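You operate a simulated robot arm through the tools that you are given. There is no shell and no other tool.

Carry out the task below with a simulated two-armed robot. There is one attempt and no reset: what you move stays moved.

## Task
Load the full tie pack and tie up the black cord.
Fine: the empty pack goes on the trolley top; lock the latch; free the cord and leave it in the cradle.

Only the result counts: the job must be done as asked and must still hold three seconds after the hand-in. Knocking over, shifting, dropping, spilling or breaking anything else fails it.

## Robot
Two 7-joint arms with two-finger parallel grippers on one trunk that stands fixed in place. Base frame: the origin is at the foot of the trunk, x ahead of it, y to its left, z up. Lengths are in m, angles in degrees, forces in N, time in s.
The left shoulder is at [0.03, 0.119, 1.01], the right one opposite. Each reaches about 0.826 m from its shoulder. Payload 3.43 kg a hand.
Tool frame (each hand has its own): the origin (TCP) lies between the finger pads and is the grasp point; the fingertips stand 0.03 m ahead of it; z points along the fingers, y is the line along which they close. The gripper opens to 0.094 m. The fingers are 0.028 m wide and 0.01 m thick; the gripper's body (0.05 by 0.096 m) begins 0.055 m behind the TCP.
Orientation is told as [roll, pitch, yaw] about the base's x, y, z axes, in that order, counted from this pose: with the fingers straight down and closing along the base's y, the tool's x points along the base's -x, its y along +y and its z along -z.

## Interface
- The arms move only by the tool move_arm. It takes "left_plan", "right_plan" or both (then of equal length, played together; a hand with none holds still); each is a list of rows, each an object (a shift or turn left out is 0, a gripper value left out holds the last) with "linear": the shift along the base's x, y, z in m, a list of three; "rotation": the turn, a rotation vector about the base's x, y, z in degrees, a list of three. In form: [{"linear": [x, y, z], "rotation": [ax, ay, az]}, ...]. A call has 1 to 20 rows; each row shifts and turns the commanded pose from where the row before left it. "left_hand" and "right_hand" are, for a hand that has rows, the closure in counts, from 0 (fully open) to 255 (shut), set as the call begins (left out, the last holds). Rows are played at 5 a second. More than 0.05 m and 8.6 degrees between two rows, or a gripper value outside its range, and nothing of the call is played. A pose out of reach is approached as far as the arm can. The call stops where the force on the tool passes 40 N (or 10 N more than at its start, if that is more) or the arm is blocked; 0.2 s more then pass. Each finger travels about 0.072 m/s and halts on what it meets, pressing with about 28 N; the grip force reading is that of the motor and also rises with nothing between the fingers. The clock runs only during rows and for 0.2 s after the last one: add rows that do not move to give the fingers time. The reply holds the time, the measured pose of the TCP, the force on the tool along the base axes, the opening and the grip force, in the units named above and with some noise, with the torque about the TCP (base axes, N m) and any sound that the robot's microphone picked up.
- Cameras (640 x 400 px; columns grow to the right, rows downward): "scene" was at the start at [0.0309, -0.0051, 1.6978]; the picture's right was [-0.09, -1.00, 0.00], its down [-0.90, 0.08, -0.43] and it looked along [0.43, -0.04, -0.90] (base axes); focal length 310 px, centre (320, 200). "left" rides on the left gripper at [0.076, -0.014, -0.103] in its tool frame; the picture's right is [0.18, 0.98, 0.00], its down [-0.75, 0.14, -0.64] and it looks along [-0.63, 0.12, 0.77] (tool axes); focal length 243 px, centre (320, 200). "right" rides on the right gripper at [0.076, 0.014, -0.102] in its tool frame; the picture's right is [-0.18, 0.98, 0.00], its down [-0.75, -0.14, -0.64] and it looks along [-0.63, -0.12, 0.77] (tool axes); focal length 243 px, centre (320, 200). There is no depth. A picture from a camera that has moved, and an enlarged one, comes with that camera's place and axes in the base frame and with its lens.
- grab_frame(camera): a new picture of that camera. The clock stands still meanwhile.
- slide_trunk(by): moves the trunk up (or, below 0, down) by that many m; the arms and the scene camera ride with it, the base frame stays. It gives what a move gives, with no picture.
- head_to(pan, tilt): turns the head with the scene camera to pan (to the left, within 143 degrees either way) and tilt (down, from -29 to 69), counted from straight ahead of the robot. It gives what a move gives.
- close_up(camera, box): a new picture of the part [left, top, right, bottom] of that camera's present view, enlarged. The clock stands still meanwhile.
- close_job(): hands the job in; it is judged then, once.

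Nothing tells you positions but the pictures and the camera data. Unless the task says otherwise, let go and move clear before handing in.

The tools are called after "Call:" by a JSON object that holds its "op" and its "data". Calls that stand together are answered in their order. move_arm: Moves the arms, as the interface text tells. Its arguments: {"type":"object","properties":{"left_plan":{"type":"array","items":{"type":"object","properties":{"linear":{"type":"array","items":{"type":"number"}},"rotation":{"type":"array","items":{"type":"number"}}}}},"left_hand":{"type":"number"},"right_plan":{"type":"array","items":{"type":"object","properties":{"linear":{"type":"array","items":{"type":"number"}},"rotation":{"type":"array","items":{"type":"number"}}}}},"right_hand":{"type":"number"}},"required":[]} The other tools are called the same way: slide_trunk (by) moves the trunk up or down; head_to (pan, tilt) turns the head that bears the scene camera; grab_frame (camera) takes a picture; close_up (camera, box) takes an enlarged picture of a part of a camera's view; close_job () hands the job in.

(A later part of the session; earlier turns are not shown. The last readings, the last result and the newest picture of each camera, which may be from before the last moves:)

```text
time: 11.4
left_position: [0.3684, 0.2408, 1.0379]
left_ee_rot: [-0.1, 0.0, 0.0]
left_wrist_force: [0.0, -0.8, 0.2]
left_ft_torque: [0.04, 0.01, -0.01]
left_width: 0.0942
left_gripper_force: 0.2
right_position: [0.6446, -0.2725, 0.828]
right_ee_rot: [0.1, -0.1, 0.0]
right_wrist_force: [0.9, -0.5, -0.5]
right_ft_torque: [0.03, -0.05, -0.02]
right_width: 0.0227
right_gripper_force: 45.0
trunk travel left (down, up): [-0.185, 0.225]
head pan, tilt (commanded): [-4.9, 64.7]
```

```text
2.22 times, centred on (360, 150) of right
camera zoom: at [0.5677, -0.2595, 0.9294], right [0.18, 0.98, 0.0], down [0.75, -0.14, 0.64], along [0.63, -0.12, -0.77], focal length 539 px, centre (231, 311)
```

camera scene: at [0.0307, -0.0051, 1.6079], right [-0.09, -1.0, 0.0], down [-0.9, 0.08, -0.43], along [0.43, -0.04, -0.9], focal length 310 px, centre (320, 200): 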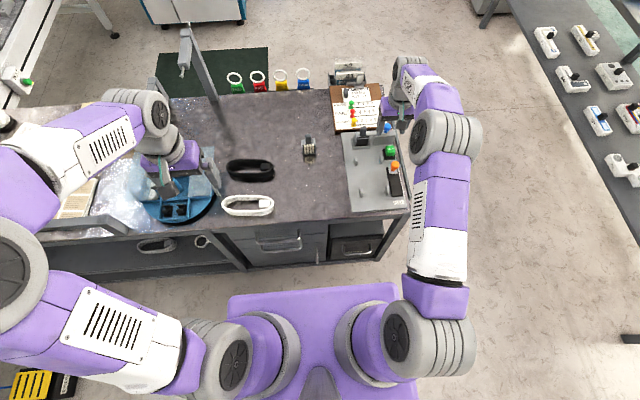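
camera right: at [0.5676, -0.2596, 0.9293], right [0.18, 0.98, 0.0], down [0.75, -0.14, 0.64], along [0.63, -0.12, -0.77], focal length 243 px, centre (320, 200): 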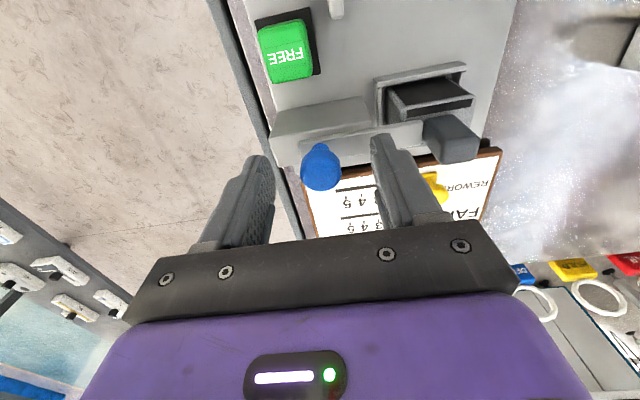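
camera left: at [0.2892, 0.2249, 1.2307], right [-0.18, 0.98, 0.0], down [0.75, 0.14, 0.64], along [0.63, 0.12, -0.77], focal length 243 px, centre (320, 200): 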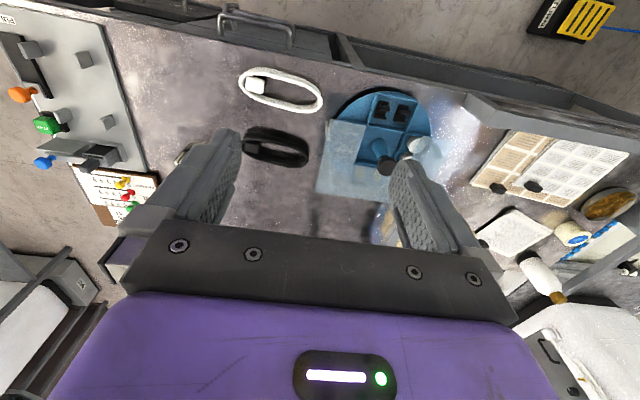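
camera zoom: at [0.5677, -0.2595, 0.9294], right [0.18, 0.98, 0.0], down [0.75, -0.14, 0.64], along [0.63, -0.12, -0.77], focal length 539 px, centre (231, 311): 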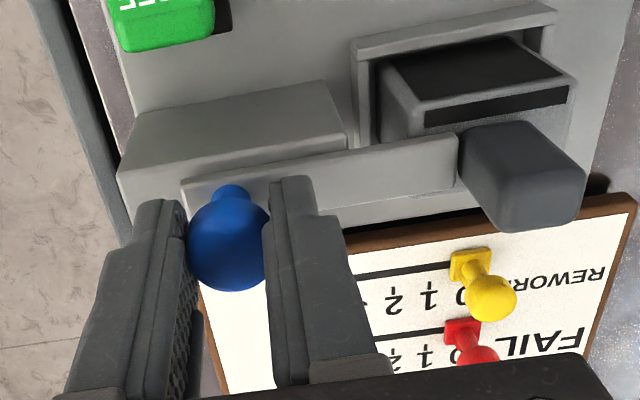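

The knob is held at 0.023 m. I'll try sliding it gently toward -y.

Call:
{"op": "move_arm", "data": {"right_plan": [{"linear": [0, -0.003, 0]}, {"linear": [0, -0.003, 0]}, {"linear": [0, -0.003, 0]}, {"linear": [0, 0, 0]}]}}

Call:
{"op": "close_up", "data": {"camera": "right", "box": [220, 60, 500, 240]}}

```text
time: 12.4
left_position: [0.369, 0.2391, 1.0378]
left_ee_rot: [0.0, -0.1, 0.0]
left_wrist_force: [0.1, 0.3, -1.2]
left_ft_torque: [-0.02, 0.01, 0.03]
left_width: 0.0941
left_gripper_force: 0.1
right_position: [0.6446, -0.2813, 0.8286]
right_ee_rot: [-0.1, -0.2, 0.0]
right_wrist_force: [8.7, 0.8, 1.3]
right_ft_torque: [-0.02, 0.01, 0.02]
right_width: 0.0226
right_gripper_force: 44.9
trunk travel left (down, up): [-0.185, 0.225]
head pan, tilt (commanded): [-4.9, 64.7]
```

```text
2.22 times, centred on (360, 150) of right
camera zoom: at [0.5674, -0.2679, 0.9292], right [0.18, 0.98, 0.0], down [0.75, -0.14, 0.64], along [0.63, -0.12, -0.76], focal length 539 px, centre (231, 311)
```

zoom: 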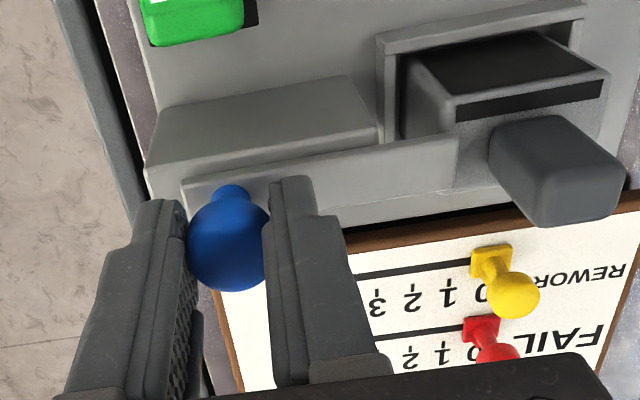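

The latch slides toward -y and a gap is opening next to the tab. I'll keep retracting it.

Call:
{"op": "move_arm", "data": {"right_plan": [{"linear": [0, -0.003, 0]}, {"linear": [0, -0.003, 0]}, {"linear": [0, -0.003, 0]}, {"linear": [0, -0.003, 0]}, {"linear": [0, 0, 0]}]}}

Call:
{"op": "close_up", "data": {"camera": "right", "box": [220, 60, 500, 240]}}

```text
time: 13.7
left_position: [0.3709, 0.2395, 1.0381]
left_ee_rot: [0.0, 0.2, -0.1]
left_wrist_force: [0.6, -1.0, -0.5]
left_ft_torque: [0.01, -0.01, 0.0]
left_width: 0.0943
left_gripper_force: 0.0
right_position: [0.6443, -0.2927, 0.8272]
right_ee_rot: [0.0, -0.4, 0.1]
right_wrist_force: [25.5, 0.5, 8.0]
right_ft_torque: [0.03, -0.04, 0.01]
right_width: 0.0228
right_gripper_force: 45.0
right hand out of reach, approached as far as the arm can: row 1
trunk travel left (down, up): [-0.185, 0.225]
head pan, tilt (commanded): [-4.9, 64.7]
```

```text
2.22 times, centred on (360, 150) of right
camera zoom: at [0.5667, -0.2792, 0.9289], right [0.18, 0.98, 0.0], down [0.75, -0.14, 0.65], along [0.64, -0.12, -0.76], focal length 539 px, centre (231, 311)
```

zoom: 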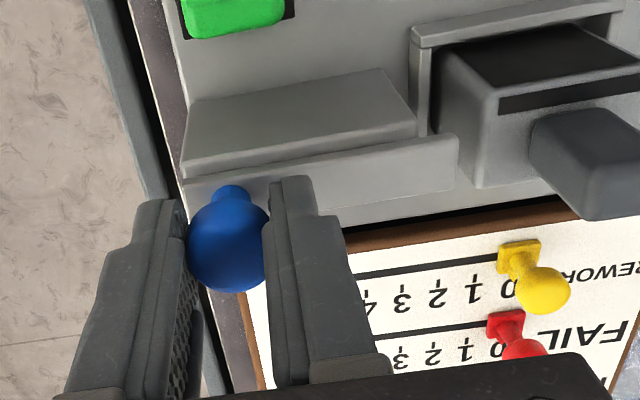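

The bar is now about 7 mm clear of the pack, but the arm is near its reach limit and the x force has risen to 25 N. I'll pitch the hand about the knob to bring the wrist back and relieve it.

Call:
{"op": "move_arm", "data": {"right_plan": [{"linear": [-0.002, 0, 0], "rotation": [0, -5, 0]}, {"linear": [-0.002, 0, 0], "rotation": [0, -5, 0]}, {"linear": [-0.002, 0, 0], "rotation": [0, -5, 0]}, {"linear": [0, 0, 0]}]}}

```text
time: 14.7
left_position: [0.3683, 0.24, 1.0386]
left_ee_rot: [0.1, -0.1, 0.0]
left_wrist_force: [-0.4, 0.0, -0.6]
left_ft_torque: [-0.01, 0.03, 0.0]
left_width: 0.0942
left_gripper_force: 0.1
right_position: [0.6387, -0.2942, 0.8258]
right_ee_rot: [0.0, -14.8, 0.1]
right_wrist_force: [-0.4, -0.1, -5.1]
right_ft_torque: [-0.06, 0.26, 0.01]
right_width: 0.0224
right_gripper_force: 45.1
trunk travel left (down, up): [-0.185, 0.225]
head pan, tilt (commanded): [-4.9, 64.7]
```

Call:
{"op": "move_arm", "data": {"right_plan": [{"linear": [0, -0.003, 0.001]}, {"linear": [0, -0.003, 0]}, {"linear": [0, -0.002, 0]}, {"linear": [0, 0, 0]}]}}

Call:
{"op": "close_up", "data": {"camera": "right", "box": [220, 60, 500, 240]}}

Call:
{"op": "close_up", "data": {"camera": "scene", "box": [330, 110, 430, 220]}}

```text
time: 15.7
left_position: [0.3688, 0.2404, 1.0387]
left_ee_rot: [0.1, 0.1, 0.1]
left_wrist_force: [0.1, 0.5, 0.1]
left_ft_torque: [0.0, 0.01, 0.02]
left_width: 0.0942
left_gripper_force: 0.1
right_position: [0.6383, -0.3016, 0.8259]
right_ee_rot: [0.1, -14.7, 0.0]
right_wrist_force: [-1.4, 3.4, -18.3]
right_ft_torque: [0.04, -0.32, 0.09]
right_width: 0.0224
right_gripper_force: 44.8
trunk travel left (down, up): [-0.185, 0.225]
head pan, tilt (commanded): [-4.9, 64.7]
```

```text
2.22 times, centred on (360, 150) of right
camera zoom: at [0.537, -0.2877, 0.9049], right [0.18, 0.98, 0.05], down [0.57, -0.14, 0.81], along [0.81, -0.12, -0.58], focal length 539 px, centre (231, 311)
```

zoom: 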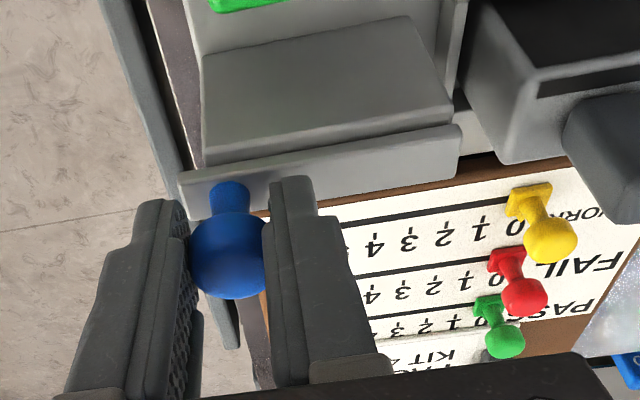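

```text
3.64 times, centred on (380, 165) of scene
camera zoom: at [0.0328, -0.0058, 1.6076], right [-0.09, -1.0, 0.0], down [-0.9, 0.08, -0.43], along [0.42, -0.04, -0.9], focal length 1129 px, centre (102, 327)
```

zoom: 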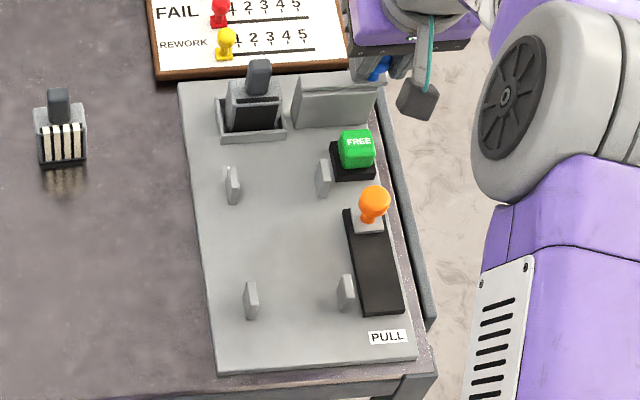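

The latch is retracted about 29 mm and well clear of the pack. I'll let go of the knob and lift away.

Call:
{"op": "move_arm", "data": {"right_plan": [{"linear": [0, 0, 0]}, {"linear": [0, 0, 0]}, {"linear": [0, 0, 0.02]}, {"linear": [0, 0, 0.03]}, {"linear": [-0.02, 0.02, 0.03], "rotation": [0, 5, 0]}, {"linear": [-0.02, 0.02, 0.02], "rotation": [0, 5, 0]}, {"linear": [-0.01, 0.02, 0], "rotation": [0, 5, 0]}, {"linear": [0, 0, 0]}], "right_hand": 90}}

Call:
{"op": "grab_frame", "data": {"camera": "right"}}

Call:
{"op": "close_up", "data": {"camera": "scene", "box": [300, 90, 430, 220]}}

```text
time: 17.4
left_position: [0.3677, 0.2393, 1.038]
left_ee_rot: [0.0, 0.1, 0.0]
left_wrist_force: [0.0, 0.0, 0.4]
left_ft_torque: [-0.01, 0.02, 0.0]
left_width: 0.0939
left_gripper_force: 0.1
right_position: [0.5888, -0.2391, 0.9274]
right_ee_rot: [-0.1, 0.1, 0.1]
right_wrist_force: [0.1, -0.3, 0.0]
right_ft_torque: [-0.01, 0.01, 0.0]
right_width: 0.0606
right_gripper_force: 0.0
trunk travel left (down, up): [-0.185, 0.225]
head pan, tilt (commanded): [-4.9, 64.7]
```

```text
taken
camera right: at [0.5114, -0.2252, 1.0285], right [0.18, 0.98, 0.0], down [0.75, -0.14, 0.64], along [0.63, -0.12, -0.77], focal length 243 px, centre (320, 200)
```

right: 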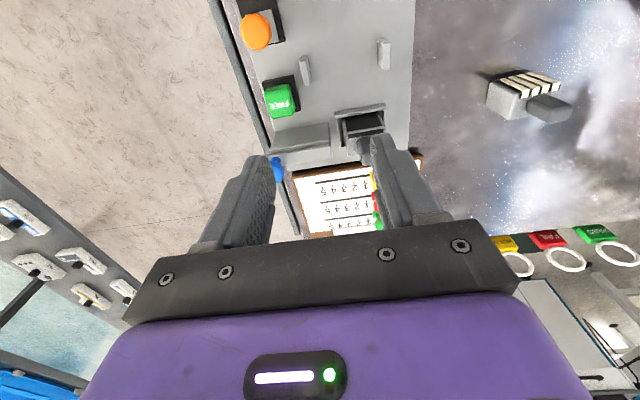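

```text
3.08 times, centred on (365, 155) of scene
camera zoom: at [0.0306, -0.0054, 1.6078], right [-0.09, -1.0, 0.0], down [-0.9, 0.08, -0.43], along [0.43, -0.04, -0.9], focal length 955 px, centre (182, 338)
```

zoom: 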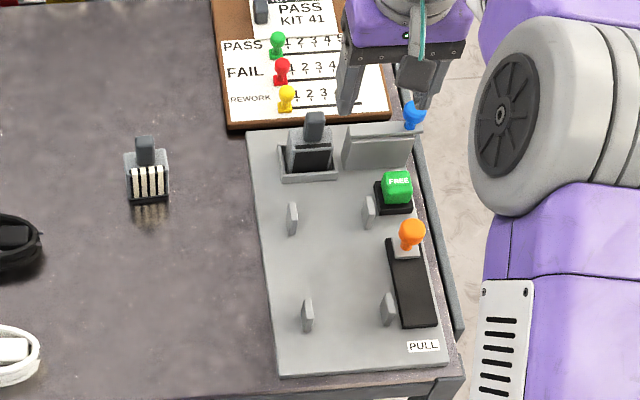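

The latch stays open by itself. Next I'll take the empty pack by its tab, starting above it to check alignment.

Call:
{"op": "move_arm", "data": {"right_plan": [{"linear": [0.025, 0.02, -0.02]}, {"linear": [0.02, 0.021, -0.02]}, {"linear": [0, 0, 0]}]}}

Call:
{"op": "close_up", "data": {"camera": "right", "box": [240, 60, 400, 180]}}

Call:
{"op": "close_up", "data": {"camera": "scene", "box": [345, 115, 395, 150]}}

```text
time: 18.2
left_position: [0.3683, 0.2389, 1.0385]
left_ee_rot: [0.0, 0.0, 0.0]
left_wrist_force: [-0.1, 0.9, 0.7]
left_ft_torque: [-0.01, -0.01, 0.0]
left_width: 0.094
left_gripper_force: 0.1
right_position: [0.63, -0.1996, 0.8858]
right_ee_rot: [0.0, 0.0, -0.1]
right_wrist_force: [-0.3, -0.5, 0.0]
right_ft_torque: [-0.04, 0.01, 0.0]
right_width: 0.0605
right_gripper_force: 0.1
trunk travel left (down, up): [-0.185, 0.225]
head pan, tilt (commanded): [-4.9, 64.7]
```

```text
3.33 times, centred on (320, 120) of right
camera zoom: at [0.5528, -0.1861, 0.9882], right [0.18, 0.98, 0.0], down [0.75, -0.14, 0.64], along [0.63, -0.12, -0.77], focal length 809 px, centre (320, 467)
```

zoom: 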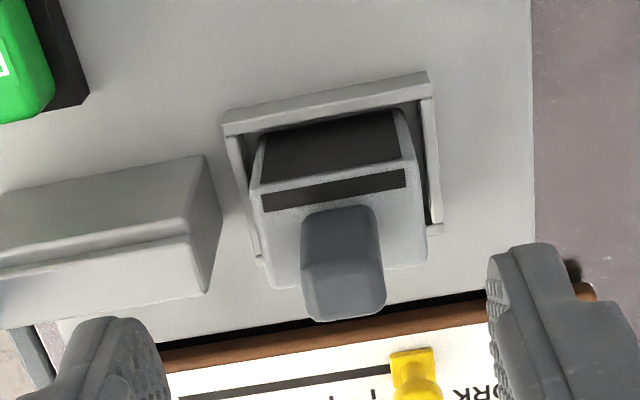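

```text
11.43 times, centred on (370, 132) of scene
camera zoom: at [0.0305, -0.0052, 1.6078], right [-0.09, -1.0, 0.0], down [-0.9, 0.08, -0.43], along [0.43, -0.04, -0.9], focal length 3548 px, centre (-251, 971)
```

zoom: 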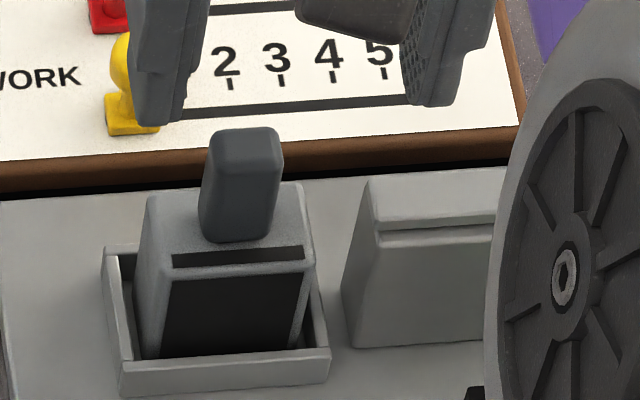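

The tab centre is at (0.643, -0.197), top at 0.815. I'll narrow the fingers and come down on the tab.

Call:
{"op": "move_arm", "data": {"right_plan": [{"linear": [0.006, 0.0013, -0.01]}, {"linear": [0.006, 0.0013, -0.02]}, {"linear": [0, 0, -0.02]}, {"linear": [0, 0, -0.015]}, {"linear": [0, 0, 0]}], "right_hand": 140}}

Call:
{"op": "close_up", "data": {"camera": "right", "box": [220, 60, 420, 240]}}

Call:
{"op": "close_up", "data": {"camera": "scene", "box": [335, 105, 405, 155]}}

```text
time: 19.4
left_position: [0.3691, 0.241, 1.0392]
left_ee_rot: [0.0, 0.0, 0.0]
left_wrist_force: [-1.0, -0.2, 0.1]
left_ft_torque: [0.01, -0.04, 0.0]
left_width: 0.0941
left_gripper_force: 0.0
right_position: [0.6416, -0.198, 0.8233]
right_ee_rot: [0.0, 0.0, 0.0]
right_wrist_force: [0.2, -1.3, 0.9]
right_ft_torque: [0.03, -0.03, 0.0]
right_width: 0.0425
right_gripper_force: 0.0
trunk travel left (down, up): [-0.185, 0.225]
head pan, tilt (commanded): [-4.9, 64.7]
```

```text
2.22 times, centred on (320, 150) of right
camera zoom: at [0.565, -0.1844, 0.9254], right [0.18, 0.98, 0.0], down [0.75, -0.14, 0.64], along [0.63, -0.12, -0.77], focal length 539 px, centre (320, 311)
```

zoom: 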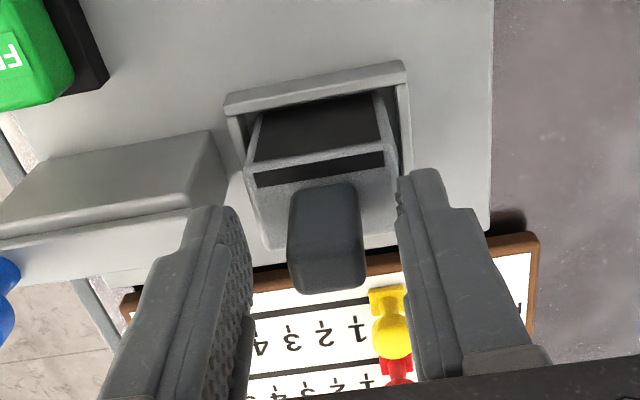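

```text
8.00 times, centred on (370, 130) of scene
camera zoom: at [0.0307, -0.0051, 1.6078], right [-0.09, -1.0, 0.0], down [-0.9, 0.08, -0.43], along [0.43, -0.04, -0.9], focal length 2483 px, centre (-80, 760)
```

zoom: 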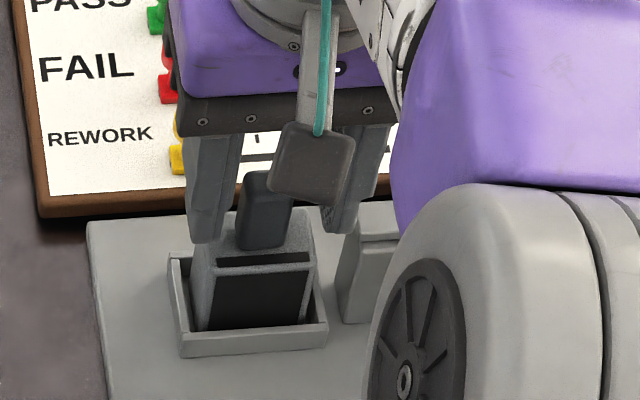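

Call:
{"op": "move_arm", "data": {"right_plan": [{"linear": [0, 0.001, 0]}, {"linear": [0, 0, 0]}, {"linear": [0, 0, 0]}], "right_hand": 235}}

```text
time: 20.2
left_position: [0.3683, 0.24, 1.0387]
left_ee_rot: [0.0, 0.0, 0.0]
left_wrist_force: [0.1, 1.0, 0.0]
left_ft_torque: [0.02, 0.02, -0.02]
left_width: 0.0941
left_gripper_force: 0.0
right_position: [0.6439, -0.197, 0.824]
right_ee_rot: [0.0, 0.1, -0.1]
right_wrist_force: [0.3, 0.5, -0.1]
right_ft_torque: [-0.05, 0.01, 0.02]
right_width: 0.0191
right_gripper_force: 28.1
trunk travel left (down, up): [-0.185, 0.225]
head pan, tilt (commanded): [-4.9, 64.7]
```

The tab is gripped at 0.019 m. I'll lift straight up.

Call:
{"op": "move_arm", "data": {"right_plan": [{"linear": [0, 0, 0.01]}, {"linear": [0, 0, 0.015]}, {"linear": [0, 0, 0.02]}, {"linear": [0, 0, 0.025]}, {"linear": [0, 0, 0]}]}}

Call:
{"op": "grab_frame", "data": {"camera": "right"}}

Call:
{"op": "grab_frame", "data": {"camera": "scene"}}

```text
time: 21.4
left_position: [0.3682, 0.2383, 1.0388]
left_ee_rot: [0.0, 0.0, 0.0]
left_wrist_force: [0.0, -0.9, -0.3]
left_ft_torque: [-0.04, 0.02, 0.0]
left_width: 0.094
left_gripper_force: 0.0
right_position: [0.6394, -0.1978, 0.8934]
right_ee_rot: [0.0, 0.0, 0.0]
right_wrist_force: [0.4, 0.7, -1.0]
right_ft_torque: [0.02, -0.01, 0.02]
right_width: 0.0189
right_gripper_force: 28.6
trunk travel left (down, up): [-0.185, 0.225]
head pan, tilt (commanded): [-4.9, 64.7]
```

```text
taken
camera right: at [0.5642, -0.1833, 0.9948], right [0.18, 0.98, 0.0], down [0.75, -0.14, 0.64], along [0.63, -0.12, -0.77], focal length 243 px, centre (320, 200)
```

right: 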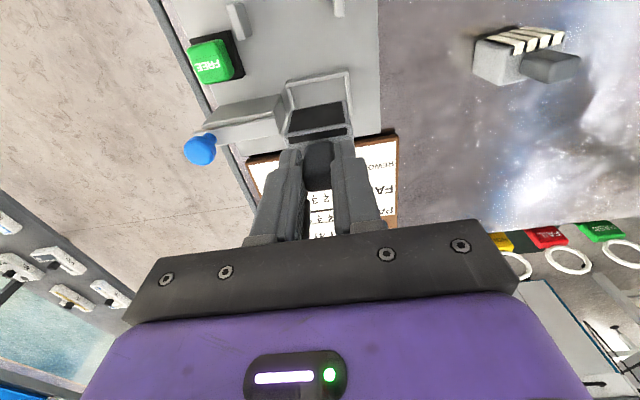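

```text
taken
camera scene: at [0.0312, -0.0052, 1.6077], right [-0.09, -1.0, 0.0], down [-0.9, 0.08, -0.43], along [0.43, -0.04, -0.9], focal length 310 px, centre (320, 200)
```

scene: 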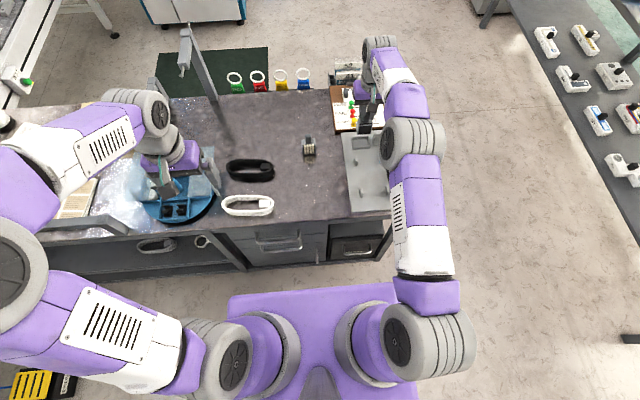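

The empty pack is out. I'll carry it to a clear part of the trolley top at about (0.50, -0.03).

Call:
{"op": "move_arm", "data": {"right_plan": [{"linear": [0, 0, 0.03]}, {"linear": [-0.028, 0.0336, 0]}, {"linear": [-0.028, 0.0336, 0]}, {"linear": [-0.028, 0.0336, 0]}, {"linear": [-0.028, 0.0336, 0]}, {"linear": [-0.028, 0.0336, 0]}, {"linear": [0, 0, -0.04]}, {"linear": [0, 0, -0.04]}, {"linear": [0, 0, 0]}]}}

Call:
{"op": "grab_frame", "data": {"camera": "right"}}

Call:
{"op": "grab_frame", "data": {"camera": "scene"}}

Call:
{"op": "grab_frame", "data": {"camera": "left"}}

```text
time: 23.4
left_position: [0.3693, 0.2403, 1.0383]
left_ee_rot: [0.0, 0.0, -0.1]
left_wrist_force: [0.0, -0.3, -0.3]
left_ft_torque: [0.0, 0.02, 0.03]
left_width: 0.0939
left_gripper_force: 0.0
right_position: [0.5028, -0.03, 0.8434]
right_ee_rot: [0.0, 0.0, 0.1]
right_wrist_force: [0.5, 0.2, -0.7]
right_ft_torque: [-0.02, 0.01, -0.01]
right_width: 0.0191
right_gripper_force: 27.9
trunk travel left (down, up): [-0.185, 0.225]
head pan, tilt (commanded): [-4.9, 64.7]
```

```text
taken
camera right: at [0.4258, -0.0159, 0.9457], right [0.18, 0.98, 0.0], down [0.75, -0.14, 0.64], along [0.63, -0.12, -0.77], focal length 243 px, centre (320, 200)
```

right: 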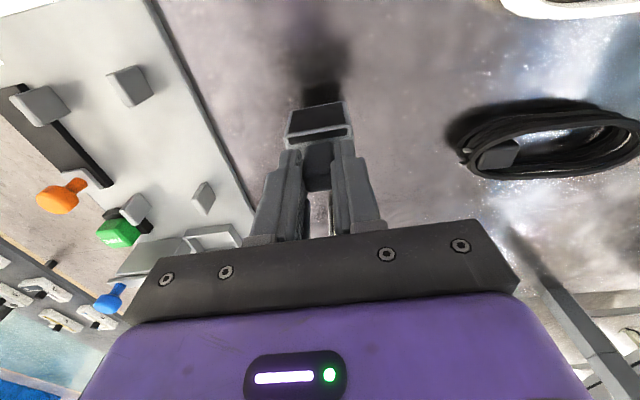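

```text
taken
camera scene: at [0.0309, -0.0054, 1.6078], right [-0.09, -1.0, 0.0], down [-0.9, 0.08, -0.43], along [0.43, -0.04, -0.9], focal length 310 px, centre (320, 200)
```

scene: 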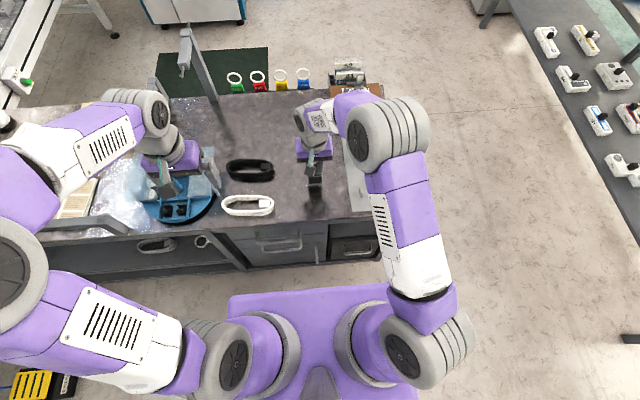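

```text
taken
camera left: at [0.2904, 0.2244, 1.1405], right [-0.18, 0.98, 0.0], down [0.75, 0.14, 0.64], along [0.63, 0.12, -0.77], focal length 243 px, centre (320, 200)
```

left: 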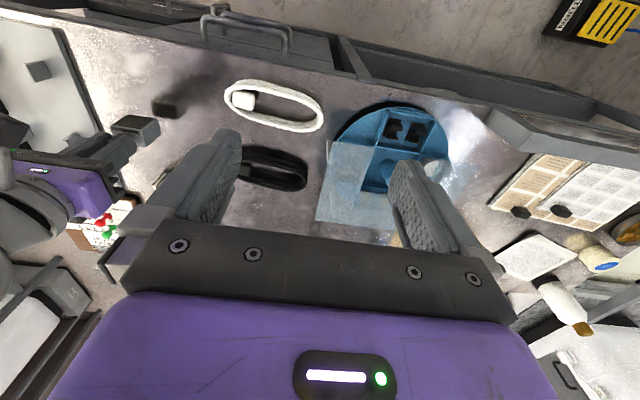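

The spot is clear, so I'll lower the pack slowly and feel for the table.

Call:
{"op": "move_arm", "data": {"right_plan": [{"linear": [0, 0, -0.01]}, {"linear": [0, 0, -0.01]}, {"linear": [0, 0, -0.005]}, {"linear": [0, 0, 0]}]}}

Call:
{"op": "close_up", "data": {"camera": "right", "box": [240, 30, 400, 160]}}

Call:
{"op": "close_up", "data": {"camera": "left", "box": [90, 60, 190, 160]}}

```text
time: 24.4
left_position: [0.3686, 0.2399, 1.0387]
left_ee_rot: [-0.1, 0.1, -0.1]
left_wrist_force: [-0.2, 0.7, -1.2]
left_ft_torque: [-0.03, 0.01, 0.0]
left_width: 0.0941
left_gripper_force: 0.1
right_position: [0.503, -0.0298, 0.8177]
right_ee_rot: [0.0, 0.0, 0.1]
right_wrist_force: [0.6, -0.3, -1.0]
right_ft_torque: [0.0, 0.01, 0.01]
right_width: 0.0192
right_gripper_force: 28.9
trunk travel left (down, up): [-0.185, 0.225]
head pan, tilt (commanded): [-4.9, 64.7]
```

```text
3.08 times, centred on (320, 95) of right
camera zoom: at [0.4266, -0.0158, 0.9191], right [0.18, 0.98, 0.0], down [0.75, -0.14, 0.64], along [0.63, -0.12, -0.77], focal length 746 px, centre (320, 523)
```

zoom: 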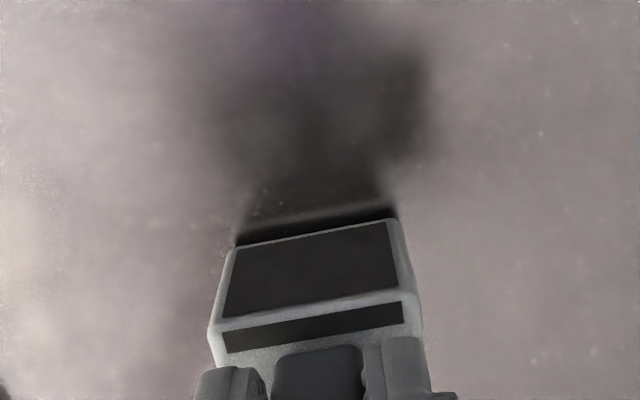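

```text
4.00 times, centred on (140, 110) of left
camera zoom: at [0.2904, 0.2246, 1.1404], right [-0.18, 0.98, 0.0], down [0.75, 0.14, 0.64], along [0.63, 0.12, -0.77], focal length 970 px, centre (1040, 560)
```

zoom: 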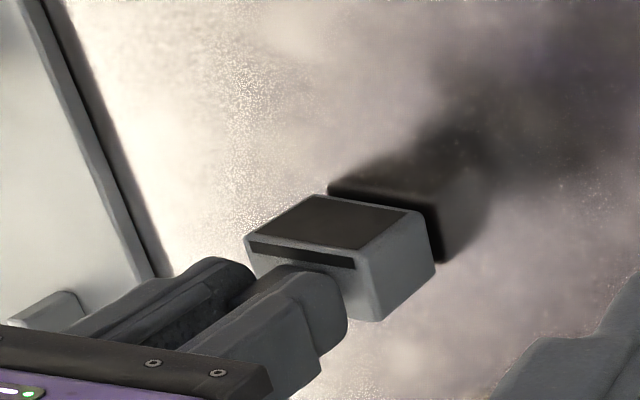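

Call:
{"op": "move_arm", "data": {"right_plan": [{"linear": [0, 0, -0.002]}, {"linear": [0, 0, -0.002]}, {"linear": [0, 0, 0]}]}}

Call:
{"op": "close_up", "data": {"camera": "left", "box": [90, 60, 190, 160]}}

```text
time: 25.2
left_position: [0.3672, 0.239, 1.0389]
left_ee_rot: [0.0, 0.1, 0.0]
left_wrist_force: [0.3, 0.0, -0.1]
left_ft_torque: [0.01, 0.03, -0.01]
left_width: 0.0941
left_gripper_force: 0.0
right_position: [0.5048, -0.0292, 0.8131]
right_ee_rot: [0.0, -0.1, -0.1]
right_wrist_force: [-1.7, -1.8, 6.5]
right_ft_torque: [-0.03, 0.14, -0.02]
right_width: 0.0191
right_gripper_force: 27.5
trunk travel left (down, up): [-0.185, 0.225]
head pan, tilt (commanded): [-4.9, 64.7]
```

```text
4.00 times, centred on (140, 110) of left
camera zoom: at [0.2898, 0.2245, 1.1407], right [-0.18, 0.98, 0.0], down [0.75, 0.14, 0.64], along [0.63, 0.12, -0.77], focal length 970 px, centre (1040, 560)
```

zoom: 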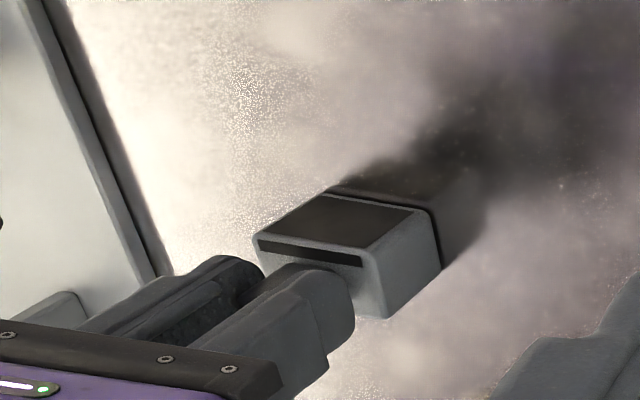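

The pack touched down with 6.5 N of contact force. I'll release it and rise.

Call:
{"op": "move_arm", "data": {"right_plan": [{"linear": [0, 0, 0]}, {"linear": [0, 0, 0]}, {"linear": [0, 0, 0.02]}, {"linear": [0, 0, 0.04]}, {"linear": [0, 0, 0.04]}, {"linear": [0, 0, 0]}], "right_hand": 130}}

Call:
{"op": "grab_frame", "data": {"camera": "right"}}

Call:
{"op": "close_up", "data": {"camera": "scene", "box": [270, 120, 350, 200]}}

```text
time: 26.6
left_position: [0.3682, 0.2402, 1.0389]
left_ee_rot: [-0.1, 0.0, 0.0]
left_wrist_force: [1.1, 0.5, -0.8]
left_ft_torque: [0.0, 0.0, 0.02]
left_width: 0.0938
left_gripper_force: 0.0
right_position: [0.5043, -0.028, 0.9157]
right_ee_rot: [-0.1, -0.1, 0.1]
right_wrist_force: [-0.3, 0.0, -0.4]
right_ft_torque: [0.01, -0.01, -0.02]
right_width: 0.0463
right_gripper_force: 0.1
trunk travel left (down, up): [-0.185, 0.225]
head pan, tilt (commanded): [-4.9, 64.7]
```

```text
taken
camera right: at [0.4271, -0.0142, 1.0174], right [0.18, 0.98, 0.0], down [0.75, -0.14, 0.64], along [0.63, -0.12, -0.77], focal length 243 px, centre (320, 200)
```

right: 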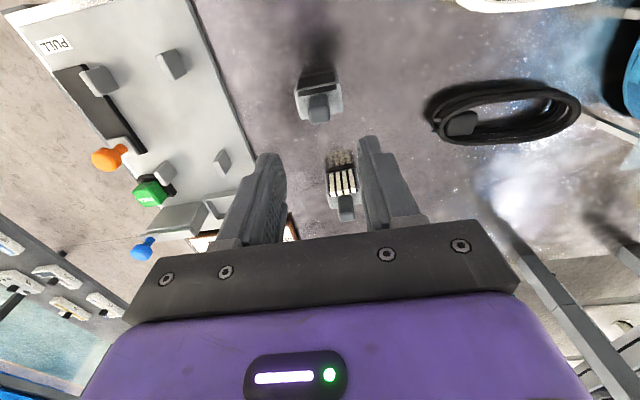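

```text
5.00 times, centred on (310, 160) of scene
camera zoom: at [0.0313, -0.005, 1.6077], right [-0.09, -1.0, 0.0], down [-0.9, 0.08, -0.43], along [0.43, -0.04, -0.9], focal length 1552 px, centre (370, 400)
```

zoom: 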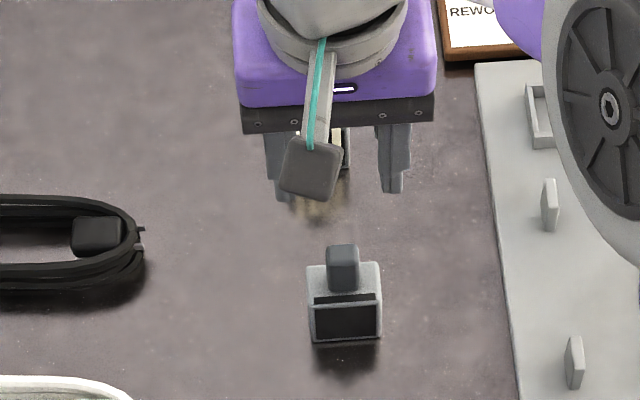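

The empty pack stands upright on the trolley top. Now I'll go to the full pack.

Call:
{"op": "move_arm", "data": {"right_plan": [{"linear": [0.04, 0.003, 0]}, {"linear": [0.04, 0.003, 0]}, {"linear": [0.03, 0.002, 0]}, {"linear": [0, 0, 0]}]}}

Call:
{"op": "grab_frame", "data": {"camera": "right"}}

Call:
{"op": "close_up", "data": {"camera": "right", "box": [260, 60, 380, 160]}}

```text
time: 27.6
left_position: [0.3675, 0.2401, 1.0386]
left_ee_rot: [0.0, 0.0, 0.0]
left_wrist_force: [-0.9, 0.2, 0.8]
left_ft_torque: [0.0, -0.03, -0.01]
left_width: 0.0937
left_gripper_force: 0.1
right_position: [0.6119, -0.0182, 0.9137]
right_ee_rot: [0.0, 0.0, 0.0]
right_wrist_force: [0.2, -0.2, 1.1]
right_ft_torque: [-0.04, 0.01, 0.01]
right_width: 0.0461
right_gripper_force: 0.0
trunk travel left (down, up): [-0.185, 0.225]
head pan, tilt (commanded): [-4.9, 64.7]
```

```text
taken
camera right: at [0.5361, -0.0032, 1.0143], right [0.18, 0.98, 0.0], down [0.75, -0.14, 0.64], along [0.63, -0.12, -0.77], focal length 243 px, centre (320, 200)
```

right: 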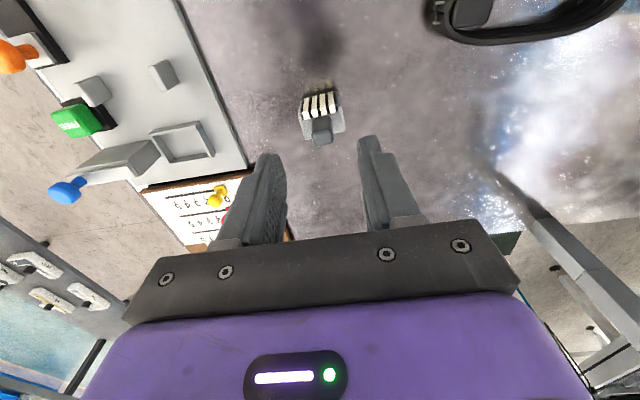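

```text
4.00 times, centred on (320, 110) of right
camera zoom: at [0.5361, -0.0032, 1.0143], right [0.18, 0.98, 0.0], down [0.75, -0.14, 0.64], along [0.63, -0.12, -0.77], focal length 970 px, centre (320, 560)
```

zoom: 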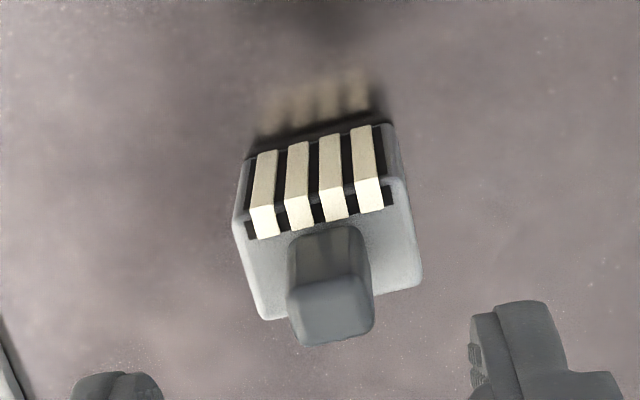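

The full pack's tab is at about (0.636, -0.019), and the pack is yawed roughly +3.5°. I'll match that yaw and come down on the tab.

Call:
{"op": "move_arm", "data": {"right_plan": [{"linear": [0.024, -0.001, -0.02], "rotation": [0, 0, 3.5]}, {"linear": [0, 0, -0.04]}, {"linear": [0, 0, -0.03]}, {"linear": [0, 0, -0.0155]}, {"linear": [0, 0, 0]}]}}

Call:
{"op": "close_up", "data": {"camera": "right", "box": [220, 60, 420, 240]}}

Call:
{"op": "close_up", "data": {"camera": "scene", "box": [270, 110, 350, 170]}}

```text
time: 28.9
left_position: [0.3685, 0.2404, 1.0381]
left_ee_rot: [0.0, 0.0, -0.1]
left_wrist_force: [0.3, -0.5, 0.4]
left_ft_torque: [0.01, 0.02, 0.0]
left_width: 0.094
left_gripper_force: 0.0
right_position: [0.6332, -0.0209, 0.8062]
right_ee_rot: [0.1, 0.0, 3.5]
right_wrist_force: [-0.6, -0.7, -0.6]
right_ft_torque: [0.01, 0.02, 0.0]
right_width: 0.0462
right_gripper_force: 0.0
right hand out of reach, approached as far as the arm can: row 1
trunk travel left (down, up): [-0.185, 0.225]
head pan, tilt (commanded): [-4.9, 64.7]
```

```text
2.22 times, centred on (320, 150) of right
camera zoom: at [0.5549, -0.012, 0.9077], right [0.12, 0.99, 0.0], down [0.76, -0.1, 0.64], along [0.64, -0.08, -0.77], focal length 539 px, centre (320, 311)
```

zoom: 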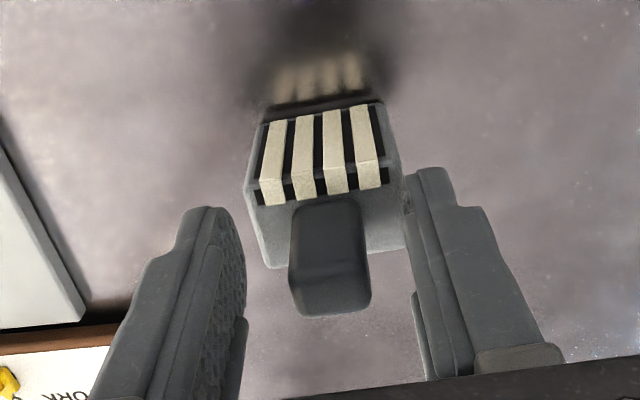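

```text
6.67 times, centred on (310, 140) of scene
camera zoom: at [0.0309, -0.0051, 1.6078], right [-0.09, -1.0, 0.0], down [-0.9, 0.08, -0.43], along [0.43, -0.04, -0.9], focal length 2069 px, centre (387, 600)
```

zoom: 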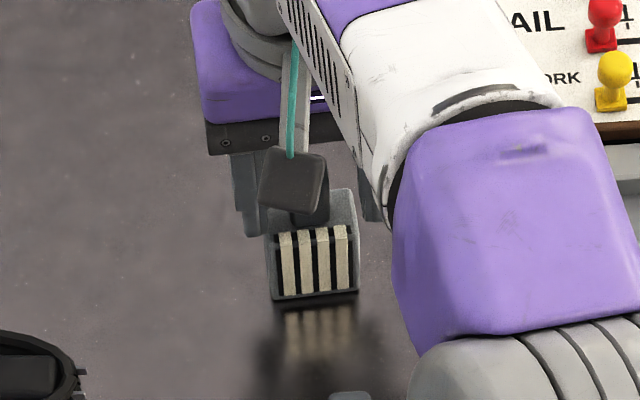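

Call:
{"op": "move_arm", "data": {"right_plan": [{"linear": [0, 0.001, 0]}, {"linear": [0, 0, 0]}, {"linear": [0, 0, 0]}], "right_hand": 235}}

Call:
{"op": "close_up", "data": {"camera": "right", "box": [220, 60, 420, 240]}}

```text
time: 29.6
left_position: [0.3694, 0.24, 1.038]
left_ee_rot: [0.0, 0.0, -0.1]
left_wrist_force: [0.6, -0.2, -0.2]
left_ft_torque: [-0.01, -0.01, -0.04]
left_width: 0.0938
left_gripper_force: 0.0
right_position: [0.632, -0.0209, 0.8076]
right_ee_rot: [0.2, -0.1, 3.5]
right_wrist_force: [-0.2, 0.6, -0.6]
right_ft_torque: [-0.02, 0.0, -0.01]
right_width: 0.0238
right_gripper_force: 27.7
trunk travel left (down, up): [-0.185, 0.225]
head pan, tilt (commanded): [-4.9, 64.7]
```

```text
2.22 times, centred on (320, 150) of right
camera zoom: at [0.555, -0.0118, 0.9086], right [0.12, 0.99, 0.0], down [0.76, -0.1, 0.64], along [0.64, -0.08, -0.77], focal length 539 px, centre (320, 311)
```

zoom: 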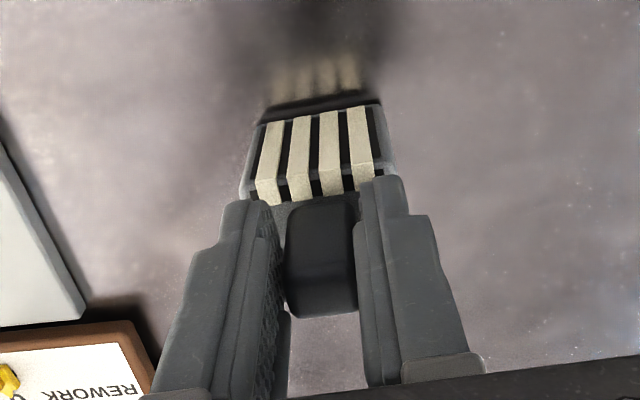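

The opening reads 0.0238 m rather than the expected 0.019 m. I'll wait a moment and check again before lifting.

Call:
{"op": "move_arm", "data": {"right_plan": [{"linear": [0, 0, 0]}, {"linear": [0, 0, 0]}], "right_hand": 235}}

Call:
{"op": "close_up", "data": {"camera": "right", "box": [260, 90, 380, 210]}}

Call:
{"op": "close_up", "data": {"camera": "left", "box": [90, 100, 220, 220]}}

```text
time: 30.2
left_position: [0.3692, 0.2391, 1.0392]
left_ee_rot: [0.0, -0.1, 0.1]
left_wrist_force: [0.2, -0.3, 0.2]
left_ft_torque: [0.01, 0.01, -0.01]
left_width: 0.0941
left_gripper_force: 0.1
right_position: [0.6313, -0.0201, 0.8077]
right_ee_rot: [0.1, -0.2, 3.5]
right_wrist_force: [-0.2, 0.3, 0.4]
right_ft_torque: [-0.02, -0.04, -0.04]
right_width: 0.0234
right_gripper_force: 27.9
trunk travel left (down, up): [-0.185, 0.225]
head pan, tilt (commanded): [-4.9, 64.7]
```

```text
3.33 times, centred on (320, 150) of right
camera zoom: at [0.555, -0.0118, 0.9087], right [0.12, 0.99, 0.0], down [0.76, -0.1, 0.64], along [0.64, -0.08, -0.77], focal length 809 px, centre (320, 367)
```

zoom: 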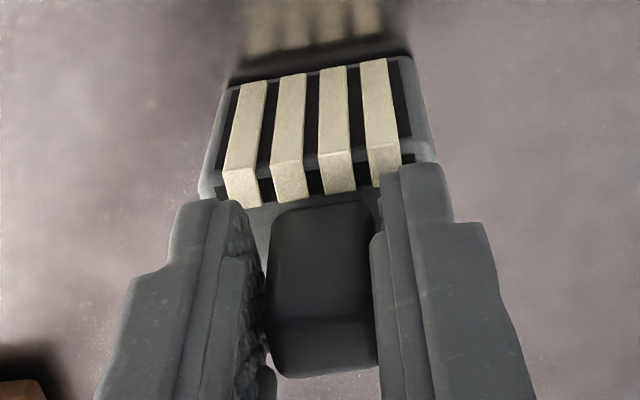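

```text
3.33 times, centred on (155, 160) of left
camera zoom: at [0.2904, 0.2246, 1.1404], right [-0.18, 0.98, 0.0], down [0.75, 0.14, 0.64], along [0.63, 0.12, -0.77], focal length 809 px, centre (870, 333)
```

zoom: 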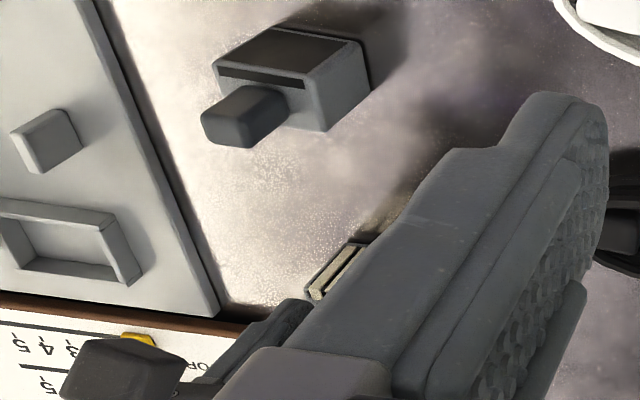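

Call:
{"op": "move_arm", "data": {"right_plan": [{"linear": [0, 0, 0.005]}, {"linear": [0, 0, 0.01]}, {"linear": [0, 0, 0.015]}, {"linear": [0, 0, 0]}]}}

Call:
{"op": "close_up", "data": {"camera": "right", "box": [240, 60, 400, 220]}}

Call:
{"op": "close_up", "data": {"camera": "scene", "box": [280, 110, 350, 170]}}

```text
time: 31.2
left_position: [0.3701, 0.239, 1.0391]
left_ee_rot: [0.0, 0.1, 0.0]
left_wrist_force: [-0.4, -0.5, 0.2]
left_ft_torque: [0.03, 0.01, 0.0]
left_width: 0.0941
left_gripper_force: 0.1
right_position: [0.6347, -0.0228, 0.8374]
right_ee_rot: [0.0, 0.0, 3.6]
right_wrist_force: [0.0, 0.3, 0.2]
right_ft_torque: [0.0, 0.0, -0.01]
right_width: 0.0237
right_gripper_force: 28.0
trunk travel left (down, up): [-0.185, 0.225]
head pan, tilt (commanded): [-4.9, 64.7]
```

```text
2.50 times, centred on (320, 140) of right
camera zoom: at [0.5571, -0.0129, 0.9394], right [0.12, 0.99, 0.0], down [0.76, -0.1, 0.64], along [0.64, -0.08, -0.77], focal length 606 px, centre (320, 350)
```

zoom: 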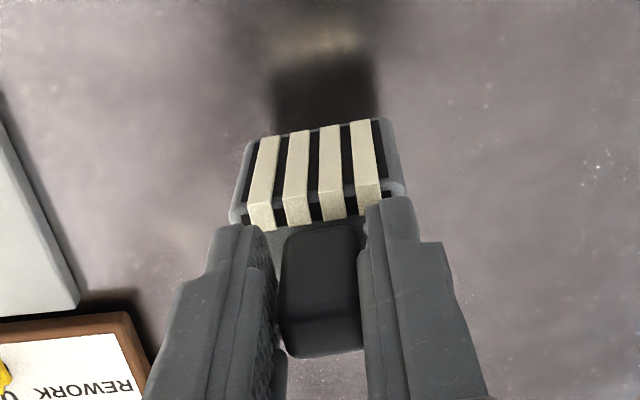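

```text
6.67 times, centred on (315, 140) of scene
camera zoom: at [0.0312, -0.0051, 1.6077], right [-0.09, -1.0, 0.0], down [-0.9, 0.08, -0.43], along [0.43, -0.04, -0.9], focal length 2069 px, centre (353, 600)
```

zoom: 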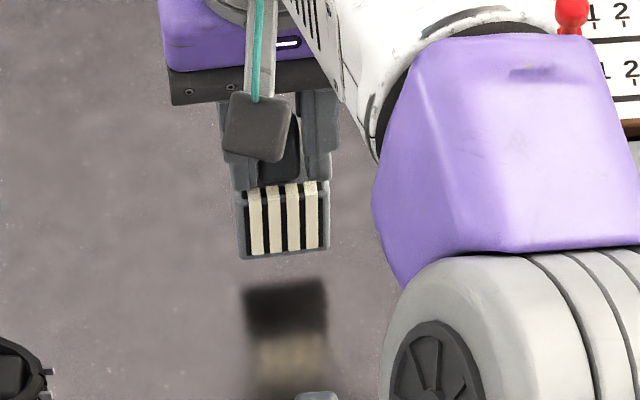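

The full pack is up and held straight. Before inserting, I'll look at the empty socket from the scene and left cameras to measure its opening.

Call:
{"op": "close_up", "data": {"camera": "scene", "box": [340, 110, 410, 160]}}

Call:
{"op": "close_up", "data": {"camera": "left", "box": [0, 80, 130, 200]}}

Call:
{"op": "close_up", "data": {"camera": "right", "box": [20, 80, 260, 220]}}

```text
8.00 times, centred on (375, 135) of scene
camera zoom: at [0.0312, -0.0051, 1.6077], right [-0.09, -1.0, 0.0], down [-0.9, 0.08, -0.43], along [0.43, -0.04, -0.9], focal length 2483 px, centre (-120, 720)
```

zoom: 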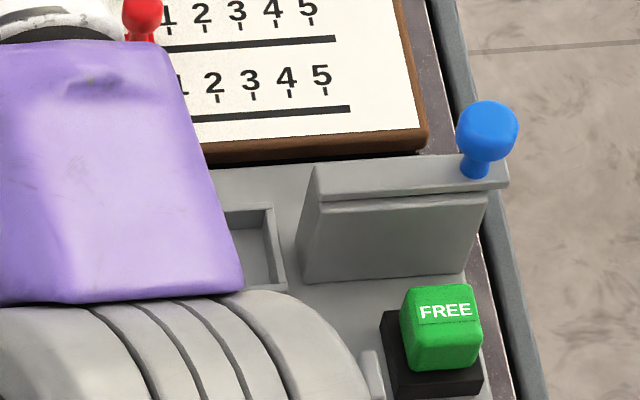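

```text
3.33 times, centred on (65, 140) of left
camera zoom: at [0.2906, 0.2246, 1.1404], right [-0.18, 0.98, 0.0], down [0.75, 0.14, 0.64], along [0.63, 0.12, -0.77], focal length 809 px, centre (1170, 400)
```

zoom: 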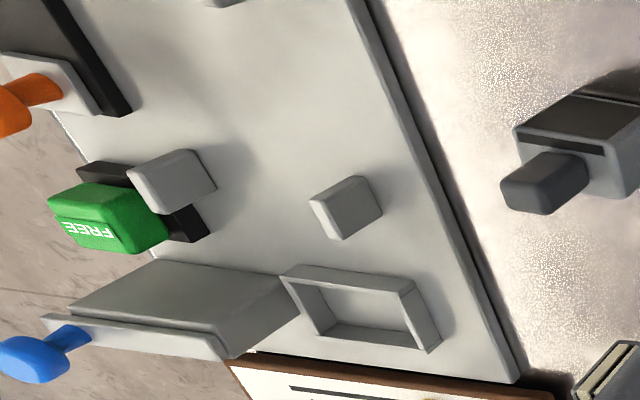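

```text
2.67 times, centred on (140, 150) of right
camera zoom: at [0.5571, -0.0129, 0.9394], right [0.12, 0.99, 0.0], down [0.76, -0.1, 0.64], along [0.64, -0.08, -0.77], focal length 647 px, centre (800, 333)
```

zoom: 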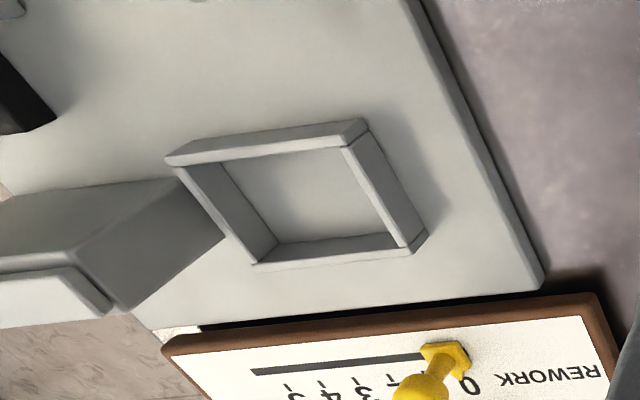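

Call:
{"op": "close_up", "data": {"camera": "right", "box": [70, 118, 190, 193]}}

Call:
{"op": "close_up", "data": {"camera": "left", "box": [40, 110, 110, 155]}}

```text
5.33 times, centred on (130, 156) of right
camera zoom: at [0.5571, -0.0129, 0.9394], right [0.12, 0.99, 0.0], down [0.76, -0.1, 0.64], along [0.64, -0.08, -0.77], focal length 1294 px, centre (1333, 437)
```

zoom: 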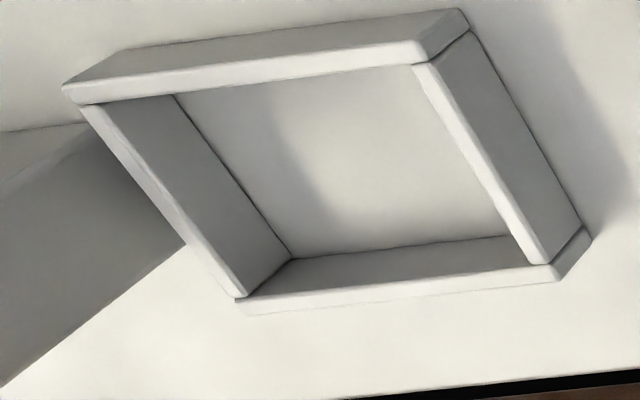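

```text
8.89 times, centred on (75, 132) of left
camera zoom: at [0.2906, 0.2246, 1.1404], right [-0.18, 0.98, 0.0], down [0.75, 0.14, 0.64], along [0.63, 0.12, -0.77], focal length 2157 px, centre (2498, 800)
```

zoom: 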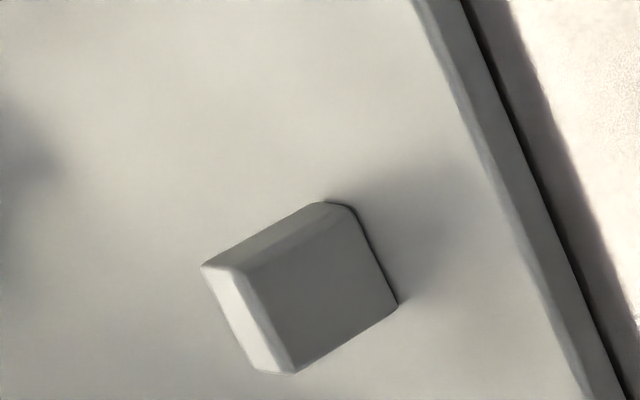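

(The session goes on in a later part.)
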